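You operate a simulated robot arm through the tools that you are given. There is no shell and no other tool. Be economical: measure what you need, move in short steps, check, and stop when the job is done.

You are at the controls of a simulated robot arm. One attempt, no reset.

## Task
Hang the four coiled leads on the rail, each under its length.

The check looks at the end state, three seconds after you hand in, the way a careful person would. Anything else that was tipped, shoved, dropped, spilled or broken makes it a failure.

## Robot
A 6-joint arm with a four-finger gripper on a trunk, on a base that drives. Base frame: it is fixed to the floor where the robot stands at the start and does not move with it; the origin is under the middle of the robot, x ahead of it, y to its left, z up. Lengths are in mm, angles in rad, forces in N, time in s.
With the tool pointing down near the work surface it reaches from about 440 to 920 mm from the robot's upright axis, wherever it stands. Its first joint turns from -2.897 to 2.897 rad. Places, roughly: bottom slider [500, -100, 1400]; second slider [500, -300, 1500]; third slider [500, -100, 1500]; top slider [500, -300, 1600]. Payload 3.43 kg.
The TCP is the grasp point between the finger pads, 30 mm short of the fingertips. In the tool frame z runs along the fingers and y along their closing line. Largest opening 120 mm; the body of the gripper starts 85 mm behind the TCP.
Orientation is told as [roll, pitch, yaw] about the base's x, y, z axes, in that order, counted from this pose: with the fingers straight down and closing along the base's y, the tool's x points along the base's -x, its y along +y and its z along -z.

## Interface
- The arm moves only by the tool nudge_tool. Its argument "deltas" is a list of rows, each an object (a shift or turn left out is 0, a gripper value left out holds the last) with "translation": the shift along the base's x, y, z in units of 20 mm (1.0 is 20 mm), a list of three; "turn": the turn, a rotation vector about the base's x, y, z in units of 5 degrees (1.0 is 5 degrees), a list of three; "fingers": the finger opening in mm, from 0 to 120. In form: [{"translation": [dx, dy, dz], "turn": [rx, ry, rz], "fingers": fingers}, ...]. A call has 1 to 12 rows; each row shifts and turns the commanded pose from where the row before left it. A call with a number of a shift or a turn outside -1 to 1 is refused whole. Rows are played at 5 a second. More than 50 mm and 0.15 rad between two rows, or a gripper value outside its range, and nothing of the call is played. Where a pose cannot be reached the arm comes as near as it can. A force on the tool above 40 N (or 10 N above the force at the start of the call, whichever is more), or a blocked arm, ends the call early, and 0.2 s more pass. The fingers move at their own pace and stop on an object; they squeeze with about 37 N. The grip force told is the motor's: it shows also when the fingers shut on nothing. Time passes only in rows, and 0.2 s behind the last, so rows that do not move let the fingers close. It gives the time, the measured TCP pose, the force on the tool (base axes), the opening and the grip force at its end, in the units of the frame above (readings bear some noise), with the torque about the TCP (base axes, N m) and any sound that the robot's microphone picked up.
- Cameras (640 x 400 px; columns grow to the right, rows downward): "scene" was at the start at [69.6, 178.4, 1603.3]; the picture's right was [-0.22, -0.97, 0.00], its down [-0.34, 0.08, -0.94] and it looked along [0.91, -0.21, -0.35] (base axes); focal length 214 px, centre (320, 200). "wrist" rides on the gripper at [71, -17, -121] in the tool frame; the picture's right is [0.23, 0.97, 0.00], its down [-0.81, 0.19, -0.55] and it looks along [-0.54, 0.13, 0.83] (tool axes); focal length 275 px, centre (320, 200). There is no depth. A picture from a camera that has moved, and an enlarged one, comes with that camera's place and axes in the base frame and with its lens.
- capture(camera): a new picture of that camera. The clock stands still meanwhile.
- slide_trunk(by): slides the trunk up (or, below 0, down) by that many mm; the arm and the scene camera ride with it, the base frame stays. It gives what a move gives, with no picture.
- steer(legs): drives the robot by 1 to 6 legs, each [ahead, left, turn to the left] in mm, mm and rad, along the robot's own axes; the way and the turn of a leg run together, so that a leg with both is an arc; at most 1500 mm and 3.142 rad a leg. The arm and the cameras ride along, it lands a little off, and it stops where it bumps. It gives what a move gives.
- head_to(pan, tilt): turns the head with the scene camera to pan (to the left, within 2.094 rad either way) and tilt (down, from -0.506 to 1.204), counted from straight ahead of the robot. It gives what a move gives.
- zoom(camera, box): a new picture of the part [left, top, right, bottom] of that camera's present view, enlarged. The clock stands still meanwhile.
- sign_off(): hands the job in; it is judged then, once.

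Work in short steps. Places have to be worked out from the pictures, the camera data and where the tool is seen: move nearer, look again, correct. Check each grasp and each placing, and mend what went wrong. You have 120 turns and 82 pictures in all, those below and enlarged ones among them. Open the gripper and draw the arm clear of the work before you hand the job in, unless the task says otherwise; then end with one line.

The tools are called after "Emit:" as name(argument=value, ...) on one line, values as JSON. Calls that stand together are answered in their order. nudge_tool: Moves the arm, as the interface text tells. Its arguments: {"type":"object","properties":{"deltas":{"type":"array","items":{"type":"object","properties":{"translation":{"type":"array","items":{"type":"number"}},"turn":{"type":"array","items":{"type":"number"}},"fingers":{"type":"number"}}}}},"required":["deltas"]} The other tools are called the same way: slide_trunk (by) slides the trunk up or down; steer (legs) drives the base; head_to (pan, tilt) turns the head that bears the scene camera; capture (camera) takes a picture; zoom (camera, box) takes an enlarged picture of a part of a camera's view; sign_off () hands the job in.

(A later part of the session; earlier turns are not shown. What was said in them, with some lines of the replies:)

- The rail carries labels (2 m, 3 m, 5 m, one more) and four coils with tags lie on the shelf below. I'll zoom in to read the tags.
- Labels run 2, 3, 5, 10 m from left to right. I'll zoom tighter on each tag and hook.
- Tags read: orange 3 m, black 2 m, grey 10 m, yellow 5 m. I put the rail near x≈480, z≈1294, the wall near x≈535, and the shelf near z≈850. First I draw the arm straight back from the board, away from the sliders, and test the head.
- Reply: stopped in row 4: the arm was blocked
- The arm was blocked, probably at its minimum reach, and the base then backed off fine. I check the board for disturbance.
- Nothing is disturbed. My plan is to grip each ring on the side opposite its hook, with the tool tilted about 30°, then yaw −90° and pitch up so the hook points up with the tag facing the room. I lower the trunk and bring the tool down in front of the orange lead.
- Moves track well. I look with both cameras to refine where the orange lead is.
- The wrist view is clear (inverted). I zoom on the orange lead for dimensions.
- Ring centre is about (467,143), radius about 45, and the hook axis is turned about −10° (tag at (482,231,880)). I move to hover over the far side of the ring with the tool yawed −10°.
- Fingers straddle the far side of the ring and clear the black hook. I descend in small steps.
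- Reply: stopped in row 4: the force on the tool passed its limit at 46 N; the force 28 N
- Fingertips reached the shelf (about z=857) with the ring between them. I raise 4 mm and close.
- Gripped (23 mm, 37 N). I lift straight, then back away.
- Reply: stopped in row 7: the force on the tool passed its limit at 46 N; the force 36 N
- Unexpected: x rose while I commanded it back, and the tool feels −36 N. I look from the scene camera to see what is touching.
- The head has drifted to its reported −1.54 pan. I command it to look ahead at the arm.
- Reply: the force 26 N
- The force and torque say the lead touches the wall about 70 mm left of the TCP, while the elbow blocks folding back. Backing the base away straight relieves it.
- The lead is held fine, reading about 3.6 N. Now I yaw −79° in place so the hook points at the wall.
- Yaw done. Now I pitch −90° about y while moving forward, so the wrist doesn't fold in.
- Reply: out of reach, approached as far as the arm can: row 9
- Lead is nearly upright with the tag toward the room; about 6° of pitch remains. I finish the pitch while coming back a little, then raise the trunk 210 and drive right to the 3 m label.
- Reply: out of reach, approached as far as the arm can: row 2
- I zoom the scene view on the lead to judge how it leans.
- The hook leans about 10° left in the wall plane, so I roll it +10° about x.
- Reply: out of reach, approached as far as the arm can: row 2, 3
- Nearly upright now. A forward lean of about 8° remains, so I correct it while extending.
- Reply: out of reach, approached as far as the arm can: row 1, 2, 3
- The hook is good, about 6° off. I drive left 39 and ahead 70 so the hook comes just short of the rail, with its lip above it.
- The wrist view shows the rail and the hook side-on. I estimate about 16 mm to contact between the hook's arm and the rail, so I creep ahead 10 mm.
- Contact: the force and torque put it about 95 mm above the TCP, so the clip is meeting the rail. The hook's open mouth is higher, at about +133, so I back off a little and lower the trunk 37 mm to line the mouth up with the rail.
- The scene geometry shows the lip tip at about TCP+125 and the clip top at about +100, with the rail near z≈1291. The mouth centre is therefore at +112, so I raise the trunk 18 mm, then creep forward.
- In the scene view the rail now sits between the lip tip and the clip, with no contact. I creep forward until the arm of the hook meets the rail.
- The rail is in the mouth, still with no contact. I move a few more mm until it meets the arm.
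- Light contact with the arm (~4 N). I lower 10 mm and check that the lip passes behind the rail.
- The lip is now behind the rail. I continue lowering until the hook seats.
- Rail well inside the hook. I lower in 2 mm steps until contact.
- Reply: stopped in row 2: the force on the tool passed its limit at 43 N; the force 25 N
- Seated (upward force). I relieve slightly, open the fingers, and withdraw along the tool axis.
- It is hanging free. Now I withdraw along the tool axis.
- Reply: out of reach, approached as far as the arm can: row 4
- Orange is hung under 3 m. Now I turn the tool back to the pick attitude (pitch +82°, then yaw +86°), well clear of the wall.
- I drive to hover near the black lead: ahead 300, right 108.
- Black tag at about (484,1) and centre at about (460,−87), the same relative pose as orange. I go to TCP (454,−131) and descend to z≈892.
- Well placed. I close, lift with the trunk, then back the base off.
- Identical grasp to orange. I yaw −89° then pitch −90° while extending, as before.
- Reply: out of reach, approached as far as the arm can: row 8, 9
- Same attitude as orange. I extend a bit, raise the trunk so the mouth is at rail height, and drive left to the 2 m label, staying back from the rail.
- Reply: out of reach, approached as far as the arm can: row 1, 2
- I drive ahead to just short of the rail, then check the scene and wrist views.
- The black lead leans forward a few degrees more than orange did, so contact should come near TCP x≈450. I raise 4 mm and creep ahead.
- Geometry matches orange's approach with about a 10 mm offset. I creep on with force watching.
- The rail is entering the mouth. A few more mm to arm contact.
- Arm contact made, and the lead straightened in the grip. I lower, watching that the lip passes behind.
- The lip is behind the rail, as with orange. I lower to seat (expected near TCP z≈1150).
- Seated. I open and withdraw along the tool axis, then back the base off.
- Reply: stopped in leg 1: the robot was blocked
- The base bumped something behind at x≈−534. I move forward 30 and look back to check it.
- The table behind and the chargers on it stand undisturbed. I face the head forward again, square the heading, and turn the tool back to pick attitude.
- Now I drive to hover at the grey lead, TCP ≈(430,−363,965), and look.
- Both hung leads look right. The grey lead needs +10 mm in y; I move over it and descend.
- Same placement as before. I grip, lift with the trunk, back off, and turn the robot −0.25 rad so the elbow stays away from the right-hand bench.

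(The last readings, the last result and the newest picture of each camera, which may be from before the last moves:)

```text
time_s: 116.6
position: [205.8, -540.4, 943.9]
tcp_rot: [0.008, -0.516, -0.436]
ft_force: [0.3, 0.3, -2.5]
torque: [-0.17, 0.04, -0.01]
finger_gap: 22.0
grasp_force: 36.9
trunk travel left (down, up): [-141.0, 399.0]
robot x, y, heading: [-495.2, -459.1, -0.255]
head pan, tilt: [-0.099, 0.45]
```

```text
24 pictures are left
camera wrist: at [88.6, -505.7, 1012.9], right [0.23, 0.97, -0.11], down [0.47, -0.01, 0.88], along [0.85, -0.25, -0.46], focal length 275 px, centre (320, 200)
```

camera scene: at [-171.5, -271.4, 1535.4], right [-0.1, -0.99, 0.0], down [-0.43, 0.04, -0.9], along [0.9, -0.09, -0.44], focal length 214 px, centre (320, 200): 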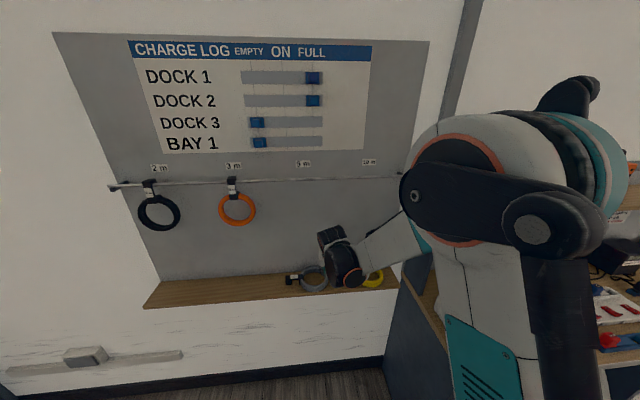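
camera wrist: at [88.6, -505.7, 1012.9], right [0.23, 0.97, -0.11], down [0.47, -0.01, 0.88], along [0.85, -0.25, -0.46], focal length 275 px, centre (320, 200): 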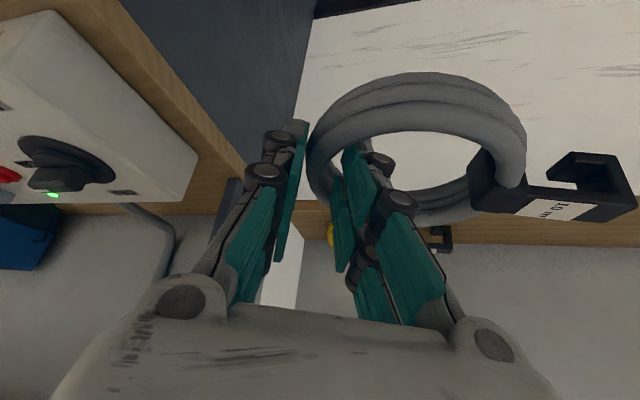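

Grasp matches. I step left away from the bench before turning the lead.

Emit:
steer(legs=[[0, 160, 0]])

Emit:
nudge_tool(deltas=[{"turn": [0, 0, -1]}, {"turn": [0, 0, -1]}, {"turn": [0, 0, -1]}, {"turn": [0, 0, -1]}, {"turn": [0, 0, -1]}, {"turn": [0, 0, -1]}, {"turn": [0, 0, -1]}])

Emit:
nudge_tool(deltas=[{"turn": [0, 0, -1]}, {"turn": [0, 0, -1]}, {"turn": [0, 0, -1]}, {"turn": [0, 0, -1]}, {"turn": [0, 0, -1]}, {"turn": [0, 0, -1]}, {"turn": [0, 0, -1]}, {"turn": [0, 0, -0.6]}])

Emit:
nudge_tool(deltas=[{"translation": [0.35, 0, 0], "turn": [0, -1, 0]}, {"translation": [0.35, 0, 0], "turn": [0, -1, 0]}, {"translation": [0.35, 0, 0], "turn": [0, -1, 0]}, {"translation": [0.35, 0, 0], "turn": [0, -1, 0]}, {"translation": [0.35, 0, 0], "turn": [0, -1, 0]}, {"translation": [0.35, 0, 0], "turn": [0, -1, 0]}, {"translation": [0.35, 0, 0], "turn": [0, -1, 0]}, {"translation": [0.35, 0, 0], "turn": [0, -1, 0]}, {"translation": [0.35, 0, 0], "turn": [0, -1, 0]}])

Emit:
nudge_tool(deltas=[{"translation": [0.3, 0, 0], "turn": [0, -1, 0]}, {"translation": [0.3, 0, 0], "turn": [0, -1, 0]}, {"translation": [0.3, 0, 0], "turn": [0, -1, 0]}, {"translation": [0.3, 0, 0], "turn": [0, -1, 0]}, {"translation": [0.3, 0, 0], "turn": [0, -1, 0]}, {"translation": [0.3, 0, 0], "turn": [0, -1, 0]}, {"translation": [0.3, 0, 0], "turn": [0, -1, 0]}, {"translation": [0.3, 0, 0], "turn": [0, -1, 0]}, {"translation": [0.3, 0, 0], "turn": [0, -1, 0]}])

```text
time_s: 118.0
position: [245.9, -383.7, 943.6]
tcp_rot: [0.008, -0.516, -0.436]
ft_force: [-1.1, -0.1, -3.1]
torque: [-0.18, 0.12, 0.0]
finger_gap: 21.7
grasp_force: 37.2
trunk travel left (down, up): [-141.0, 399.0]
robot x, y, heading: [-450.8, -307.3, -0.25]
head pan, tilt: [-0.099, 0.45]
```

```text
time_s: 119.6
position: [246.0, -384.1, 944.1]
tcp_rot: [0.005, -0.515, -1.049]
ft_force: [0.1, -0.5, -2.3]
torque: [-0.07, 0.17, 0.01]
finger_gap: 21.9
grasp_force: 37.1
trunk travel left (down, up): [-141.0, 399.0]
robot x, y, heading: [-451.0, -304.5, -0.252]
head pan, tilt: [-0.099, 0.45]
```

```text
time_s: 121.4
position: [246.5, -384.2, 944.2]
tcp_rot: [0.004, -0.515, -1.713]
ft_force: [0.2, -0.8, -4.0]
torque: [0.04, 0.2, 0.0]
finger_gap: 21.3
grasp_force: 37.1
trunk travel left (down, up): [-141.0, 399.0]
robot x, y, heading: [-456.9, -304.8, -0.253]
head pan, tilt: [-0.099, 0.45]
```

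```text
time_s: 123.4
position: [309.4, -384.3, 943.8]
tcp_rot: [0.818, -0.266, -2.038]
ft_force: [0.0, 0.8, -2.9]
torque: [0.03, 0.18, 0.01]
finger_gap: 21.3
grasp_force: 37.0
trunk travel left (down, up): [-141.0, 399.0]
robot x, y, heading: [-451.3, -310.1, -0.251]
head pan, tilt: [-0.099, 0.45]
```

```text
time_s: 125.4
position: [357.4, -383.7, 943.0]
tcp_rot: [1.428, 0.075, -2.096]
ft_force: [0.6, -0.4, -3.8]
torque: [0.01, 0.16, 0.0]
finger_gap: 21.2
grasp_force: 36.5
out of reach, approached as far as the arm can: row 9
trunk travel left (down, up): [-141.0, 399.0]
robot x, y, heading: [-449.6, -304.9, -0.26]
head pan, tilt: [-0.099, 0.45]
```

The attitude is better this time: lean about 5°, no yaw. I raise the trunk 237 and shift right to the 10 m label, then look.

Emit:
slide_trunk(by=237)

Emit:
steer(legs=[[29.3, -112, 0]])

Emit:
capture(camera="scene")

```text
time_s: 127.9
position: [357.3, -382.8, 1181.1]
tcp_rot: [1.426, 0.074, -2.097]
ft_force: [-0.2, 0.4, -3.4]
torque: [0.02, 0.11, 0.01]
finger_gap: 21.0
grasp_force: 37.0
trunk travel left (down, up): [-378.0, 162.0]
robot x, y, heading: [-453.2, -306.9, -0.254]
head pan, tilt: [-0.099, 0.45]
```

```text
time_s: 129.1
position: [357.9, -501.5, 1180.5]
tcp_rot: [1.425, 0.073, -2.098]
ft_force: [0.8, -1.7, -3.6]
torque: [0.03, 0.08, 0.02]
finger_gap: 21.1
grasp_force: 37.2
trunk travel left (down, up): [-378.0, 162.0]
robot x, y, heading: [-451.4, -422.4, -0.253]
head pan, tilt: [-0.099, 0.45]
```

```text
23 pictures are left
camera scene: at [-334.3, -256.7, 1822.6], right [-0.35, -0.94, 0.0], down [-0.41, 0.15, -0.9], along [0.84, -0.31, -0.44], focal length 214 px, centre (320, 200)
```

scene: 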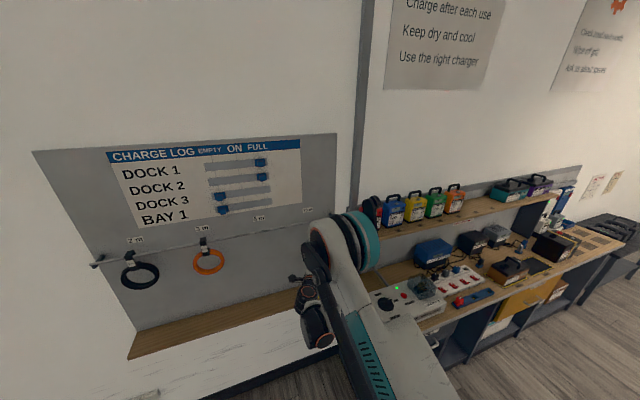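

The elbow keeps clear of the charger boxes (about (453,−855)). I move straight toward the rail by 75 mm.

Emit:
steer(legs=[[72.6, 19, 0]])

Emit:
zoom(camera="wrist", box=[440, 50, 640, 250])

```text
time_s: 130.1
position: [434.9, -500.4, 1178.6]
tcp_rot: [1.425, 0.074, -2.097]
ft_force: [0.4, 0.9, -3.8]
torque: [0.0, 0.09, -0.06]
finger_gap: 21.0
grasp_force: 36.8
trunk travel left (down, up): [-378.0, 162.0]
robot x, y, heading: [-374.9, -421.7, -0.251]
head pan, tilt: [-0.099, 0.45]
```

```text
2.00 times, centred on (540, 150) of wrist
camera zoom: at [365.2, -378.7, 1184.9], right [0.2, 0.07, 0.98], down [-0.87, -0.46, 0.21], along [0.46, -0.89, -0.03], focal length 551 px, centre (-120, 300)
```

zoom: 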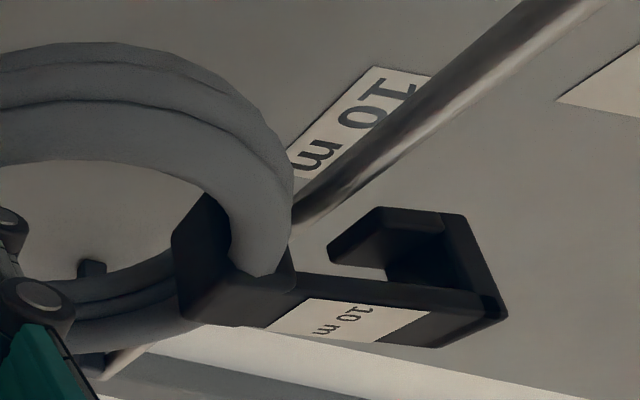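

Nearly the same view as black at this stage. I raise 4 mm and go ahead 16 mm.

Emit:
nudge_tool(deltas=[{"translation": [0, 0, 0.2]}, {"translation": [0.2, 0, 0]}, {"translation": [0.2, 0, 0]}, {"translation": [0.2, 0, 0]}, {"translation": [0.2, 0, 0]}])

Emit:
zoom(camera="wrist", box=[440, 50, 640, 250])

```text
time_s: 131.3
position: [449.6, -500.5, 1184.1]
tcp_rot: [1.427, 0.074, -2.097]
ft_force: [0.3, -0.6, -3.0]
torque: [0.04, 0.1, 0.03]
finger_gap: 20.7
grasp_force: 37.2
trunk travel left (down, up): [-378.0, 162.0]
robot x, y, heading: [-374.8, -421.7, -0.257]
head pan, tilt: [-0.099, 0.45]
```

```text
2.00 times, centred on (540, 150) of wrist
camera zoom: at [380.0, -379.0, 1189.7], right [0.2, 0.07, 0.98], down [-0.87, -0.46, 0.21], along [0.46, -0.89, -0.03], focal length 551 px, centre (-120, 300)
```

zoom: 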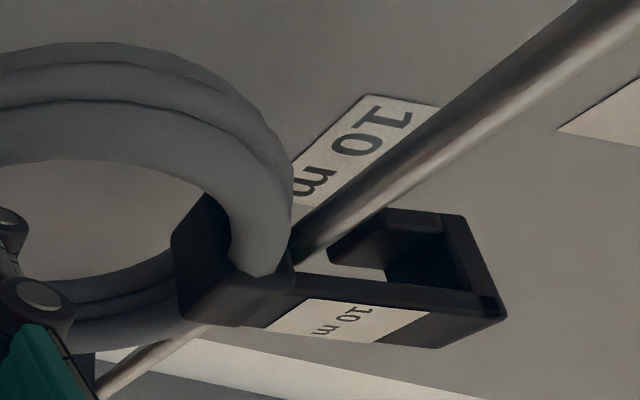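

The rail is entering the mouth but close to the clip side. I lower 2 mm and continue to contact.

Emit:
nudge_tool(deltas=[{"translation": [0, 0, -0.12]}, {"translation": [0.15, 0, 0]}, {"translation": [0.15, 0, 0]}, {"translation": [0, 0, 0]}])

Emit:
nudge_tool(deltas=[{"translation": [0.12, 0, 0]}, {"translation": [0.12, 0, 0]}, {"translation": [0, 0, 0]}])

Emit:
zoom(camera="wrist", box=[440, 50, 640, 250])

```text
time_s: 132.3
position: [455.2, -500.8, 1181.7]
tcp_rot: [1.427, 0.075, -2.096]
ft_force: [-5.1, 0.6, -4.9]
torque: [-0.03, -0.35, 0.03]
finger_gap: 20.9
grasp_force: 37.3
trunk travel left (down, up): [-378.0, 162.0]
robot x, y, heading: [-375.0, -416.6, -0.257]
head pan, tilt: [-0.099, 0.45]
```

```text
time_s: 133.1
position: [458.9, -499.4, 1182.2]
tcp_rot: [1.428, 0.074, -2.098]
ft_force: [-3.7, 0.6, -3.3]
torque: [-0.08, -0.33, 0.07]
finger_gap: 20.0
grasp_force: 36.3
trunk travel left (down, up): [-378.0, 162.0]
robot x, y, heading: [-373.8, -422.9, -0.252]
head pan, tilt: [-0.099, 0.45]
```

```text
2.00 times, centred on (540, 150) of wrist
camera zoom: at [390.1, -378.4, 1188.0], right [0.2, 0.07, 0.98], down [-0.87, -0.46, 0.21], along [0.46, -0.89, -0.03], focal length 551 px, centre (-120, 300)
```

zoom: 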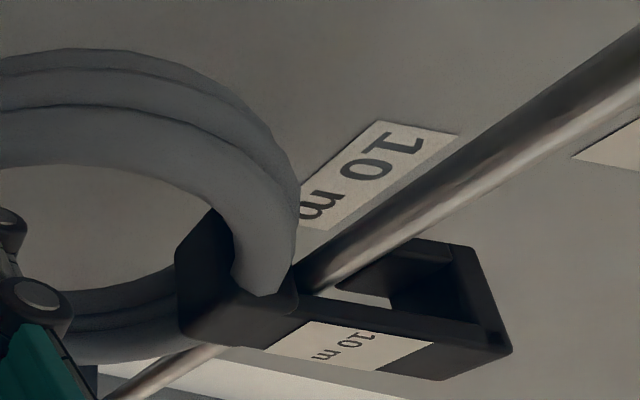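

Contact with the arm, the same state as before. I lower 13 mm.

Emit:
nudge_tool(deltas=[{"translation": [0.05, 0, 0]}, {"translation": [-0.08, 0, -0.2]}, {"translation": [0, 0, -0.2]}, {"translation": [0, 0, -0.25]}])

Emit:
zoom(camera="wrist", box=[440, 50, 640, 250])

```text
time_s: 134.1
position: [458.9, -500.3, 1169.3]
tcp_rot: [1.428, 0.075, -2.098]
ft_force: [0.3, -1.0, -3.6]
torque: [0.03, 0.12, 0.02]
finger_gap: 20.3
grasp_force: 37.4
trunk travel left (down, up): [-378.0, 162.0]
robot x, y, heading: [-375.5, -421.0, -0.257]
head pan, tilt: [-0.099, 0.45]
```

```text
2.00 times, centred on (540, 150) of wrist
camera zoom: at [389.9, -378.6, 1174.6], right [0.2, 0.07, 0.98], down [-0.87, -0.46, 0.21], along [0.46, -0.89, -0.03], focal length 551 px, centre (-120, 300)
```

zoom: 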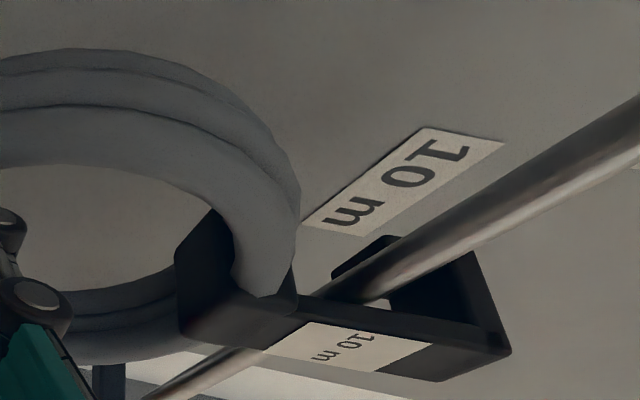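

Lip behind the rail. I lower to seat.

Emit:
nudge_tool(deltas=[{"translation": [0, 0, -0.25]}, {"translation": [0, 0, -0.25]}, {"translation": [0, 0, -0.2]}, {"translation": [0, 0, -0.1]}, {"translation": [0, 0, 0]}])

Emit:
nudge_tool(deltas=[{"translation": [0, 0, -0.1]}, {"translation": [0, 0, -0.1]}, {"translation": [0, 0, 0]}])

```text
time_s: 135.3
position: [459.4, -499.7, 1153.5]
tcp_rot: [1.428, 0.075, -2.098]
ft_force: [0.6, 0.6, -2.5]
torque: [0.0, 0.03, 0.0]
finger_gap: 20.2
grasp_force: 36.4
trunk travel left (down, up): [-378.0, 162.0]
robot x, y, heading: [-374.7, -419.0, -0.248]
head pan, tilt: [-0.099, 0.45]
```

```text
time_s: 136.1
position: [458.6, -500.4, 1147.7]
tcp_rot: [1.427, 0.074, -2.097]
ft_force: [-1.5, -0.5, -2.9]
torque: [0.02, -0.02, 0.0]
finger_gap: 19.7
grasp_force: 36.9
trunk travel left (down, up): [-378.0, 162.0]
robot x, y, heading: [-375.9, -423.9, -0.253]
head pan, tilt: [-0.099, 0.45]
```

Emit:
nudge_tool(deltas=[{"translation": [0, 0, -0.1]}, {"translation": [0, 0, -0.1]}, {"translation": [0, 0, 0]}])

```text
time_s: 136.9
position: [457.2, -497.6, 1147.8]
tcp_rot: [1.431, 0.074, -2.097]
ft_force: [3.3, 3.8, 27.8]
torque: [-0.37, -0.39, 0.07]
finger_gap: 19.2
grasp_force: 36.9
trunk travel left (down, up): [-378.0, 162.0]
robot x, y, heading: [-376.5, -418.3, -0.257]
head pan, tilt: [-0.099, 0.45]
```

Seated firmly. I relieve 2 mm, open, withdraw along the tool axis, then back off.

Emit:
nudge_tool(deltas=[{"translation": [0, 0, 0.1]}, {"fingers": 30}, {"fingers": 48}, {"fingers": 48}, {"fingers": 48}])

Emit:
nudge_tool(deltas=[{"translation": [-0.86, 0.49, 0.14]}, {"translation": [-0.86, 0.49, 0.14]}, {"translation": [-0.86, 0.49, 0.14]}, {"translation": [-0.86, 0.49, 0.14]}])

Emit:
steer(legs=[[-110, 0, 0]])

Emit:
capture(camera="wrist")

```text
time_s: 138.1
position: [459.5, -499.8, 1146.8]
tcp_rot: [1.43, 0.075, -2.099]
ft_force: [0.0, 0.1, 0.4]
torque: [-0.01, 0.0, 0.01]
finger_gap: 47.6
grasp_force: 0.1
trunk travel left (down, up): [-378.0, 162.0]
robot x, y, heading: [-374.9, -422.3, -0.252]
head pan, tilt: [-0.099, 0.45]
```

```text
time_s: 139.1
position: [414.1, -463.7, 1171.2]
tcp_rot: [1.414, 0.064, -2.092]
ft_force: [-0.9, 0.1, 0.3]
torque: [-0.02, -0.02, 0.01]
finger_gap: 47.9
grasp_force: 0.0
out of reach, approached as far as the arm can: row 3, 4
trunk travel left (down, up): [-378.0, 162.0]
robot x, y, heading: [-374.6, -423.8, -0.253]
head pan, tilt: [-0.099, 0.45]
```

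```text
time_s: 140.3
position: [306.1, -435.0, 1172.1]
tcp_rot: [1.415, 0.065, -2.091]
ft_force: [-0.4, 0.0, 0.4]
torque: [0.0, 0.06, 0.01]
finger_gap: 48.0
grasp_force: 0.1
trunk travel left (down, up): [-378.0, 162.0]
robot x, y, heading: [-480.8, -391.9, -0.251]
head pan, tilt: [-0.099, 0.45]
```

```text
18 pictures are left
camera wrist: at [236.8, -313.8, 1177.5], right [0.21, 0.07, 0.97], down [-0.86, -0.46, 0.22], along [0.46, -0.89, -0.04], focal length 275 px, centre (320, 200)
```

wrist: 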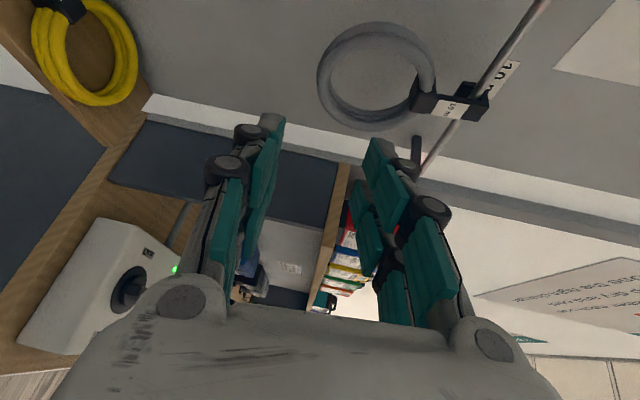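

Grey hangs properly under 10 m. I turn the tool back to pick attitude, keeping the base heading, then go for yellow.

Emit:
nudge_tool(deltas=[{"translation": [-0.5, -0.1, 0], "turn": [0, 1, 0]}, {"translation": [-0.5, -0.1, 0], "turn": [0, 1, 0]}, {"translation": [-0.5, -0.1, 0], "turn": [0, 1, 0]}, {"translation": [-0.5, -0.1, 0], "turn": [0, 1, 0]}, {"translation": [-0.5, -0.1, 0], "turn": [0, 1, 0]}, {"translation": [-0.5, -0.1, 0], "turn": [0, 1, 0]}, {"translation": [-0.5, -0.1, 0], "turn": [0, 1, 0]}, {"translation": [-0.5, -0.1, 0], "turn": [0, 1, 0]}])

Emit:
nudge_tool(deltas=[{"translation": [-0.2, -0.1, 0], "turn": [0, 1, 0]}, {"translation": [-0.2, -0.1, 0], "turn": [0, 1, 0]}, {"translation": [-0.2, -0.1, 0], "turn": [0, 1, 0]}, {"translation": [-0.2, -0.1, 0], "turn": [0, 1, 0]}, {"translation": [-0.2, -0.1, 0], "turn": [0, 1, 0]}, {"translation": [-0.2, -0.1, 0], "turn": [0, 1, 0]}, {"translation": [-0.2, -0.1, 0], "turn": [0, 1, 0]}, {"translation": [-0.2, -0.1, 0], "turn": [0, 1, 0]}, {"turn": [0, 0.8, 0], "fingers": 44}])

Emit:
nudge_tool(deltas=[{"turn": [0, 0, 1]}, {"turn": [0, 0, 1]}, {"turn": [0, 0, 1]}, {"turn": [0, 0, 1]}, {"turn": [0, 0, 1]}, {"turn": [0, 0, 1]}, {"turn": [0, 0, 1]}, {"turn": [0, 0, 1]}, {"turn": [0, 0, 1]}])

Emit:
nudge_tool(deltas=[{"turn": [0, 0, 1]}, {"turn": [0, 0, 1]}, {"turn": [0, 0, 1]}, {"turn": [0, 0, 1]}, {"turn": [0, 0, 1]}, {"turn": [0, 0, 1]}, {"turn": [0, 0, 1]}, {"turn": [0, 0, 1]}, {"turn": [0, 0, 0.5]}])

Emit:
slide_trunk(by=-207)

```text
time_s: 142.1
position: [227.3, -452.5, 1170.0]
tcp_rot: [0.796, -0.274, -2.027]
ft_force: [0.2, -0.3, 0.0]
torque: [-0.01, 0.03, 0.03]
finger_gap: 47.7
grasp_force: 0.1
trunk travel left (down, up): [-378.0, 162.0]
robot x, y, heading: [-480.1, -394.4, -0.254]
head pan, tilt: [-0.099, 0.45]
```

```text
time_s: 144.1
position: [197.1, -467.6, 1170.5]
tcp_rot: [-0.002, -0.511, -1.704]
ft_force: [-0.4, 0.2, -0.6]
torque: [-0.04, -0.01, 0.0]
finger_gap: 44.1
grasp_force: 0.1
trunk travel left (down, up): [-378.0, 162.0]
robot x, y, heading: [-481.3, -389.6, -0.255]
head pan, tilt: [-0.099, 0.45]
```

```text
time_s: 146.1
position: [196.1, -467.2, 1169.6]
tcp_rot: [0.003, -0.511, -0.918]
ft_force: [-0.9, 0.1, 0.3]
torque: [0.01, 0.03, 0.01]
finger_gap: 43.8
grasp_force: 0.0
trunk travel left (down, up): [-378.0, 162.0]
robot x, y, heading: [-485.4, -393.0, -0.253]
head pan, tilt: [-0.099, 0.45]
```

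```text
time_s: 148.1
position: [195.6, -467.2, 1170.1]
tcp_rot: [0.002, -0.511, -0.176]
ft_force: [0.4, -0.3, 0.2]
torque: [-0.01, 0.0, -0.04]
finger_gap: 44.2
grasp_force: 0.1
trunk travel left (down, up): [-378.0, 162.0]
robot x, y, heading: [-479.6, -392.1, -0.255]
head pan, tilt: [-0.099, 0.45]
```

```text
time_s: 150.3
position: [196.3, -466.8, 963.0]
tcp_rot: [0.0, -0.508, -0.178]
ft_force: [0.6, -0.4, -0.8]
torque: [-0.01, -0.01, 0.01]
finger_gap: 43.9
grasp_force: 0.0
trunk travel left (down, up): [-171.0, 369.0]
robot x, y, heading: [-482.1, -392.8, -0.256]
head pan, tilt: [-0.099, 0.45]
```

I drive to hover over the yellow lead.

Emit:
steer(legs=[[259, -67, 0]])

Emit:
capture(camera="wrist")

```text
time_s: 152.2
position: [428.0, -598.1, 962.0]
tcp_rot: [-0.001, -0.511, -0.178]
ft_force: [-0.1, 0.3, -0.4]
torque: [-0.01, -0.01, -0.02]
finger_gap: 44.1
grasp_force: 0.0
trunk travel left (down, up): [-171.0, 369.0]
robot x, y, heading: [-247.1, -524.4, -0.255]
head pan, tilt: [-0.099, 0.45]
```

```text
17 pictures are left
camera wrist: at [306.1, -593.9, 1032.7], right [-0.03, 0.99, -0.11], down [0.46, 0.11, 0.88], along [0.89, -0.03, -0.46], focal length 275 px, centre (320, 200)
```

wrist: 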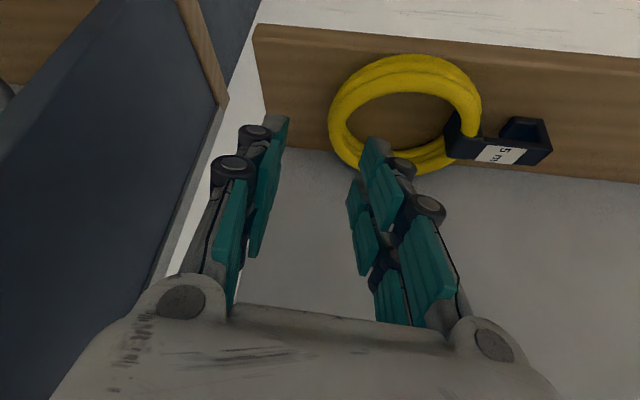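

Yellow sits as expected. I shift +3.5 in y, +25 in x, and descend.

Emit:
nudge_tool(deltas=[{"translation": [0.63, 0.09, -0.95]}, {"translation": [0.63, 0.09, -0.95]}, {"translation": [0, 0, -0.6]}, {"translation": [0, 0, -0.5]}, {"translation": [0, 0, -0.42]}])

Emit:
capture(camera="wrist")

```text
time_s: 153.4
position: [452.7, -594.1, 893.5]
tcp_rot: [0.0, -0.511, -0.179]
ft_force: [-0.2, -0.9, -0.4]
torque: [-0.01, 0.06, -0.03]
finger_gap: 44.9
grasp_force: 0.6
trunk travel left (down, up): [-171.0, 369.0]
robot x, y, heading: [-249.0, -521.1, -0.257]
head pan, tilt: [-0.099, 0.45]
```

```text
16 pictures are left
camera wrist: at [331.1, -590.3, 964.5], right [-0.03, 0.99, -0.11], down [0.46, 0.11, 0.88], along [0.89, -0.03, -0.46], focal length 275 px, centre (320, 200)
```

wrist: 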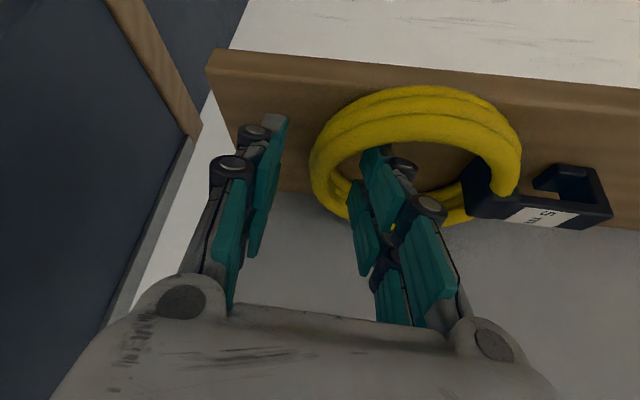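

Grip, lift, and back out.

Emit:
nudge_tool(deltas=[{"translation": [0, 0, -0.05]}, {"fingers": 25}, {"fingers": 0}, {"fingers": 0}, {"fingers": 0}])

Emit:
slide_trunk(by=50)

Emit:
steer(legs=[[-240, 0, 0], [0, 200, 0]])

Emit:
capture(camera="wrist")

```text
time_s: 154.6
position: [453.1, -594.5, 893.4]
tcp_rot: [0.0, -0.51, -0.177]
ft_force: [0.3, -1.6, 0.7]
torque: [-0.28, 0.12, 0.0]
finger_gap: 23.0
grasp_force: 36.8
trunk travel left (down, up): [-171.0, 369.0]
robot x, y, heading: [-248.1, -523.8, -0.254]
head pan, tilt: [-0.099, 0.45]
```

```text
time_s: 155.6
position: [453.9, -593.5, 943.8]
tcp_rot: [0.001, -0.51, -0.178]
ft_force: [0.0, 0.2, -3.0]
torque: [-0.18, 0.01, 0.01]
finger_gap: 22.6
grasp_force: 37.4
trunk travel left (down, up): [-221.0, 319.0]
robot x, y, heading: [-244.4, -522.3, -0.257]
head pan, tilt: [-0.099, 0.45]
```

```text
time_s: 158.5
position: [272.1, -338.6, 943.3]
tcp_rot: [0.0, -0.509, -0.177]
ft_force: [0.1, -0.1, -4.0]
torque: [-0.2, 0.02, -0.01]
finger_gap: 22.5
grasp_force: 37.1
trunk travel left (down, up): [-221.0, 319.0]
robot x, y, heading: [-430.5, -268.7, -0.253]
head pan, tilt: [-0.099, 0.45]
```

```text
15 pictures are left
camera wrist: at [148.6, -335.9, 1013.3], right [-0.03, 0.99, -0.11], down [0.46, 0.11, 0.88], along [0.89, -0.03, -0.46], focal length 275 px, centre (320, 200)
```

wrist: 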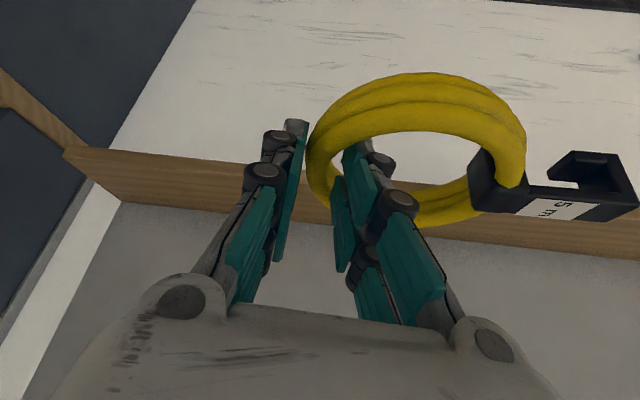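

Good grasp. I do the same yaw and pitch manoeuvre.

Emit:
nudge_tool(deltas=[{"turn": [0, 0, -1]}, {"turn": [0, 0, -1]}, {"turn": [0, 0, -1]}, {"turn": [0, 0, -1]}, {"turn": [0, 0, -1]}, {"turn": [0, 0, -1]}, {"turn": [0, 0, -1]}, {"turn": [0, 0, -1]}, {"turn": [0, 0, -1]}])

Emit:
nudge_tool(deltas=[{"turn": [0, 0, -1]}, {"turn": [0, 0, -1]}, {"turn": [0, 0, -1]}, {"turn": [0, 0, -1]}, {"turn": [0, 0, -1]}, {"turn": [0, 0, -1]}, {"turn": [0, 0, -1]}, {"turn": [0, 0, -1]}, {"turn": [0, 0, -0.6]}])

Emit:
nudge_tool(deltas=[{"translation": [0.3, 0, 0], "turn": [0, -1, 0]}, {"translation": [0.3, 0, 0], "turn": [0, -1, 0]}, {"translation": [0.3, 0, 0], "turn": [0, -1, 0]}, {"translation": [0.3, 0, 0], "turn": [0, -1, 0]}, {"translation": [0.3, 0, 0], "turn": [0, -1, 0]}, {"translation": [0.3, 0, 0], "turn": [0, -1, 0]}, {"translation": [0.3, 0, 0], "turn": [0, -1, 0]}, {"translation": [0.3, 0, 0], "turn": [0, -1, 0]}, {"translation": [0.3, 0, 0], "turn": [0, -1, 0]}])

Emit:
nudge_tool(deltas=[{"translation": [0.3, 0, 0], "turn": [0, -1, 0]}, {"translation": [0.3, 0, 0], "turn": [0, -1, 0]}, {"translation": [0.3, 0, 0], "turn": [0, -1, 0]}, {"translation": [0.3, 0, 0], "turn": [0, -1, 0]}, {"translation": [0.3, 0, 0], "turn": [0, -1, 0]}, {"translation": [0.3, 0, 0], "turn": [0, -1, 0]}, {"translation": [0.3, 0, 0], "turn": [0, -1, 0]}, {"translation": [0.3, 0, 0], "turn": [0, -1, 0]}, {"translation": [0.3, 0, 0], "turn": [0, -1, 0]}])

Emit:
slide_trunk(by=238)

```text
time_s: 160.5
position: [271.1, -341.1, 943.8]
tcp_rot: [-0.002, -0.512, -0.964]
ft_force: [-0.9, 0.5, -4.5]
torque: [-0.09, 0.18, -0.03]
finger_gap: 22.3
grasp_force: 37.0
trunk travel left (down, up): [-221.0, 319.0]
robot x, y, heading: [-433.1, -270.3, -0.249]
head pan, tilt: [-0.099, 0.45]
```

```text
time_s: 162.5
position: [270.7, -339.4, 942.7]
tcp_rot: [0.0, -0.511, -1.715]
ft_force: [-0.6, -0.5, -2.9]
torque: [0.0, 0.18, -0.05]
finger_gap: 22.0
grasp_force: 36.7
trunk travel left (down, up): [-221.0, 319.0]
robot x, y, heading: [-432.8, -273.5, -0.255]
head pan, tilt: [-0.099, 0.45]
```

```text
time_s: 164.5
position: [324.6, -339.6, 943.5]
tcp_rot: [0.813, -0.262, -2.035]
ft_force: [-0.1, -0.6, -3.4]
torque: [0.01, 0.23, -0.06]
finger_gap: 21.9
grasp_force: 37.2
trunk travel left (down, up): [-221.0, 319.0]
robot x, y, heading: [-430.8, -264.1, -0.252]
head pan, tilt: [-0.099, 0.45]
```

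```text
time_s: 166.5
position: [387.5, -338.9, 948.4]
tcp_rot: [1.422, 0.077, -2.093]
ft_force: [0.3, -0.5, -3.8]
torque: [0.04, 0.09, -0.02]
finger_gap: 22.0
grasp_force: 37.3
out of reach, approached as far as the arm can: row 6, 7, 8, 9
trunk travel left (down, up): [-221.0, 319.0]
robot x, y, heading: [-432.0, -271.6, -0.255]
head pan, tilt: [-0.099, 0.45]
```

```text
time_s: 169.0
position: [388.1, -337.4, 1186.7]
tcp_rot: [1.421, 0.077, -2.092]
ft_force: [0.8, 0.4, -3.5]
torque: [0.04, 0.11, 0.02]
finger_gap: 21.6
grasp_force: 37.1
trunk travel left (down, up): [-459.0, 81.0]
robot x, y, heading: [-432.6, -270.3, -0.249]
head pan, tilt: [-0.099, 0.45]
```

Same attitude as grey. I drop 5 mm and move to the 5 m label, short of the rail.

Emit:
slide_trunk(by=-5)

Emit:
steer(legs=[[-15.6, 61, 0], [43.6, 11, 0]])

Emit:
zoom(camera="wrist", box=[440, 50, 640, 250])

```text
time_s: 169.5
position: [390.1, -337.0, 1182.4]
tcp_rot: [1.422, 0.076, -2.092]
ft_force: [-0.1, -0.1, -4.0]
torque: [0.04, 0.09, 0.0]
finger_gap: 21.8
grasp_force: 37.0
trunk travel left (down, up): [-454.0, 86.0]
robot x, y, heading: [-432.2, -269.3, -0.255]
head pan, tilt: [-0.099, 0.45]
```

```text
time_s: 171.0
position: [435.8, -276.2, 1180.4]
tcp_rot: [1.418, 0.075, -2.092]
ft_force: [2.0, 0.2, -4.8]
torque: [0.03, 0.06, -0.05]
finger_gap: 21.5
grasp_force: 37.1
trunk travel left (down, up): [-454.0, 86.0]
robot x, y, heading: [-389.5, -205.4, -0.254]
head pan, tilt: [-0.099, 0.45]
```

```text
2.00 times, centred on (540, 150) of wrist
camera zoom: at [366.2, -153.9, 1186.8], right [0.2, 0.06, 0.98], down [-0.86, -0.46, 0.21], along [0.46, -0.89, -0.04], focal length 551 px, centre (-120, 300)
```

zoom: 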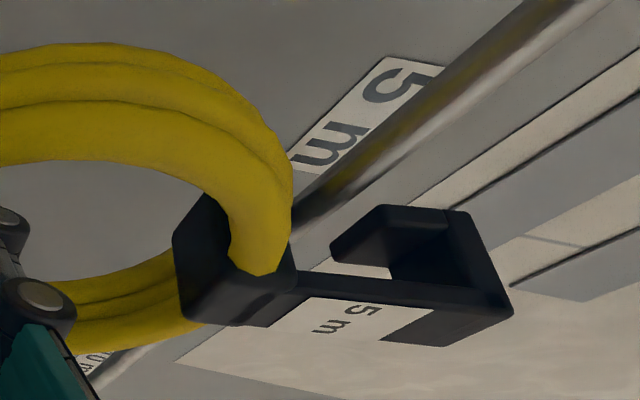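

Identical to grey. I approach in small steps until arm contact.

Emit:
nudge_tool(deltas=[{"translation": [0.2, 0, 0.08]}, {"translation": [0.2, 0, 0]}, {"translation": [0.2, 0, 0]}, {"translation": [0.2, 0, 0]}])

Emit:
nudge_tool(deltas=[{"translation": [0.15, 0, 0]}, {"translation": [0.15, 0, 0]}, {"translation": [0, 0, 0]}])

Emit:
zoom(camera="wrist", box=[440, 50, 640, 250])

```text
time_s: 172.0
position: [450.4, -275.3, 1184.6]
tcp_rot: [1.424, 0.076, -2.094]
ft_force: [0.4, 0.5, -3.3]
torque: [0.03, 0.08, -0.01]
finger_gap: 21.7
grasp_force: 36.8
trunk travel left (down, up): [-454.0, 86.0]
robot x, y, heading: [-389.9, -204.6, -0.255]
head pan, tilt: [-0.099, 0.45]
```

```text
time_s: 172.8
position: [455.1, -275.1, 1183.7]
tcp_rot: [1.423, 0.076, -2.092]
ft_force: [-4.4, 0.4, -2.6]
torque: [-0.1, -0.4, 0.06]
finger_gap: 21.2
grasp_force: 37.5
trunk travel left (down, up): [-454.0, 86.0]
robot x, y, heading: [-389.1, -207.0, -0.254]
head pan, tilt: [-0.099, 0.45]
```

```text
2.00 times, centred on (540, 150) of wrist
camera zoom: at [385.3, -153.8, 1190.3], right [0.2, 0.06, 0.98], down [-0.86, -0.46, 0.21], along [0.46, -0.89, -0.04], focal length 551 px, centre (-120, 300)
```

zoom: 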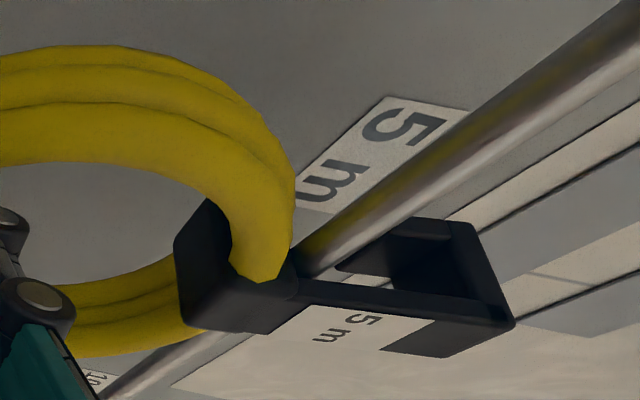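

Contact. I lower 2 mm and push 5 mm more as before, to straighten it, then check.

Emit:
nudge_tool(deltas=[{"translation": [-0.05, 0, -0.12]}, {"translation": [0.15, 0, 0]}, {"translation": [0.15, 0, 0]}, {"translation": [0, 0, 0]}])

Emit:
nudge_tool(deltas=[{"translation": [-0.06, 0, -0.2]}, {"translation": [0, 0, -0.2]}, {"translation": [0, 0, -0.25]}])

Emit:
zoom(camera="wrist", box=[440, 50, 640, 250])

```text
time_s: 173.8
position: [460.1, -275.3, 1181.4]
tcp_rot: [1.423, 0.077, -2.092]
ft_force: [-4.0, 0.5, -3.9]
torque: [-0.12, -0.28, 0.03]
finger_gap: 20.7
grasp_force: 36.9
trunk travel left (down, up): [-454.0, 86.0]
robot x, y, heading: [-391.8, -204.4, -0.251]
head pan, tilt: [-0.099, 0.45]
```

```text
time_s: 174.6
position: [459.0, -275.1, 1168.9]
tcp_rot: [1.421, 0.076, -2.092]
ft_force: [-0.8, 0.6, -3.4]
torque: [0.03, 0.08, -0.02]
finger_gap: 20.6
grasp_force: 36.9
trunk travel left (down, up): [-454.0, 86.0]
robot x, y, heading: [-386.7, -207.0, -0.247]
head pan, tilt: [-0.099, 0.45]
```

```text
2.00 times, centred on (540, 150) of wrist
camera zoom: at [389.8, -154.0, 1174.6], right [0.2, 0.06, 0.98], down [-0.86, -0.46, 0.21], along [0.46, -0.89, -0.04], focal length 551 px, centre (-120, 300)
```

zoom: 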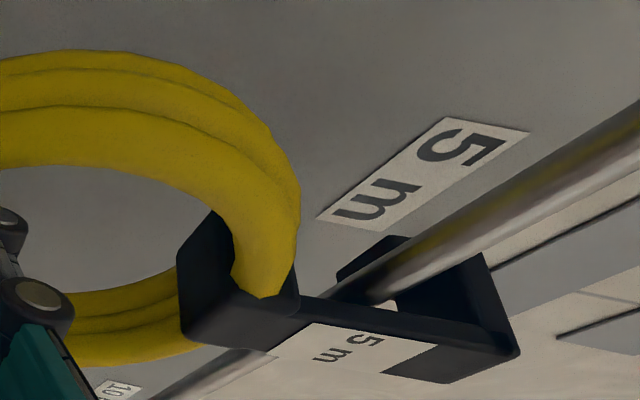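

Lip behind the rail. I lower to seat.

Emit:
nudge_tool(deltas=[{"translation": [0, 0, -0.25]}, {"translation": [0, 0, -0.25]}, {"translation": [0, 0, -0.25]}, {"translation": [0, 0, -0.15]}, {"translation": [0, 0, 0]}])

Emit:
nudge_tool(deltas=[{"translation": [0, 0, -0.1]}, {"translation": [0, 0, -0.1]}, {"translation": [0, 0, 0]}])

```text
time_s: 175.8
position: [459.5, -276.0, 1150.3]
tcp_rot: [1.422, 0.076, -2.092]
ft_force: [0.4, -0.4, -3.9]
torque: [0.04, 0.1, -0.04]
finger_gap: 20.5
grasp_force: 37.1
trunk travel left (down, up): [-454.0, 86.0]
robot x, y, heading: [-388.2, -204.4, -0.256]
head pan, tilt: [-0.099, 0.45]
```

```text
time_s: 176.6
position: [458.4, -274.9, 1149.1]
tcp_rot: [1.423, 0.077, -2.092]
ft_force: [1.6, 1.1, 15.9]
torque: [0.08, -0.19, 0.04]
finger_gap: 20.3
grasp_force: 37.7
trunk travel left (down, up): [-454.0, 86.0]
robot x, y, heading: [-387.8, -209.5, -0.254]
head pan, tilt: [-0.099, 0.45]
```

Seated. I release and withdraw.

Emit:
nudge_tool(deltas=[{"translation": [0, 0, 0.07]}, {"fingers": 30}, {"fingers": 48}, {"fingers": 48}, {"fingers": 48}])

Emit:
nudge_tool(deltas=[{"translation": [-0.86, 0.49, 0.14]}, {"translation": [-0.86, 0.49, 0.14]}])

Emit:
steer(legs=[[-130, 0, 0]])

Emit:
head_to(pan=0.45, tilt=0.55)

Emit:
capture(camera="scene")

```text
time_s: 177.8
position: [459.2, -275.8, 1147.1]
tcp_rot: [1.422, 0.077, -2.092]
ft_force: [0.0, 1.3, 0.1]
torque: [-0.01, -0.01, -0.02]
finger_gap: 48.2
grasp_force: 0.2
trunk travel left (down, up): [-454.0, 86.0]
robot x, y, heading: [-385.9, -206.6, -0.255]
head pan, tilt: [-0.099, 0.45]
```

```text
time_s: 178.4
position: [437.8, -253.2, 1156.0]
tcp_rot: [1.415, 0.071, -2.091]
ft_force: [0.4, 0.5, 0.1]
torque: [0.03, 0.02, 0.01]
finger_gap: 48.1
grasp_force: 0.0
out of reach, approached as far as the arm can: row 2
trunk travel left (down, up): [-454.0, 86.0]
robot x, y, heading: [-388.0, -205.0, -0.252]
head pan, tilt: [-0.099, 0.45]
```

```text
time_s: 179.7
position: [311.1, -222.0, 1159.1]
tcp_rot: [1.415, 0.074, -2.095]
ft_force: [-0.1, 0.0, -0.2]
torque: [0.03, 0.02, -0.01]
finger_gap: 47.8
grasp_force: 0.0
trunk travel left (down, up): [-454.0, 86.0]
robot x, y, heading: [-514.6, -173.6, -0.251]
head pan, tilt: [-0.099, 0.45]
```

```text
time_s: 180.7
position: [312.1, -221.7, 1157.2]
tcp_rot: [1.415, 0.074, -2.094]
ft_force: [0.1, -0.2, -0.8]
torque: [-0.01, 0.0, -0.02]
finger_gap: 48.1
grasp_force: 0.0
trunk travel left (down, up): [-454.0, 86.0]
robot x, y, heading: [-514.9, -174.2, -0.258]
head pan, tilt: [0.45, 0.55]
```

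```text
11 pictures are left
camera scene: at [-395.2, 41.8, 1889.4], right [0.19, -0.98, 0.0], down [-0.51, -0.1, -0.85], along [0.84, 0.17, -0.52], focal length 214 px, centre (320, 200)
```

scene: 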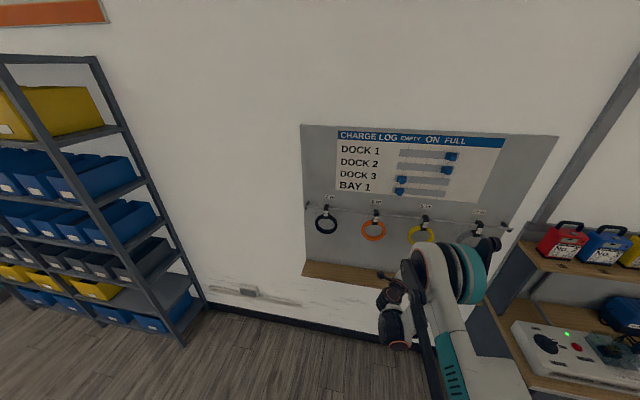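

All four hang on the rail and the arm is clear. A zoomed check confirms order and seating.

Emit:
zoom(camera="scene", box=[296, 120, 520, 260])

Emit:
capture(camera="wrist")

```text
2.86 times, centred on (408, 190) of scene
camera zoom: at [-395.2, 41.8, 1889.4], right [0.19, -0.98, 0.0], down [-0.51, -0.1, -0.85], along [0.84, 0.17, -0.52], focal length 613 px, centre (69, 229)
```

zoom: 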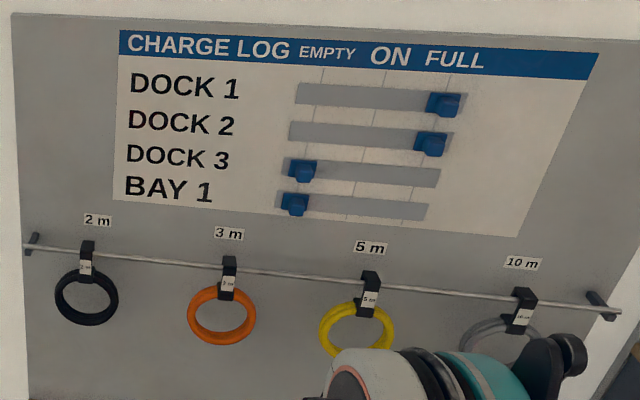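

```text
9 pictures are left
camera wrist: at [242.2, -100.6, 1163.6], right [0.21, 0.06, 0.98], down [-0.86, -0.46, 0.22], along [0.46, -0.88, -0.04], focal length 275 px, centre (320, 200)
```

wrist: 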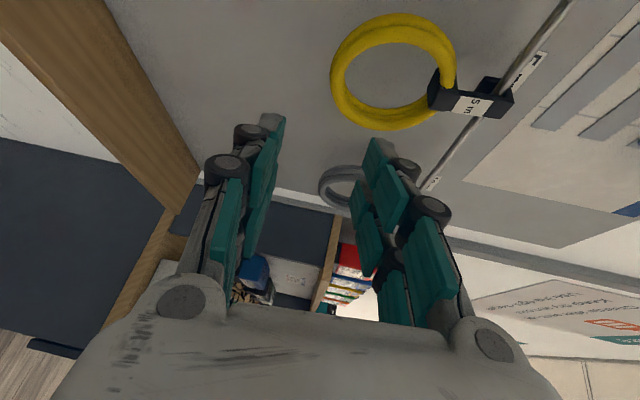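

All four leads hang under their own labels, the sliders stand as at the start, and the gripper is open and clear.

Emit:
sign_off()

```text
The job is handed in.
```

All four leads hang on the rail, each under its own label: black at 2 m, orange at 3 m, yellow at 5 m and grey at 10 m. The base bumped the table behind it once while reversing; the chargers on it were still upright when I looked.
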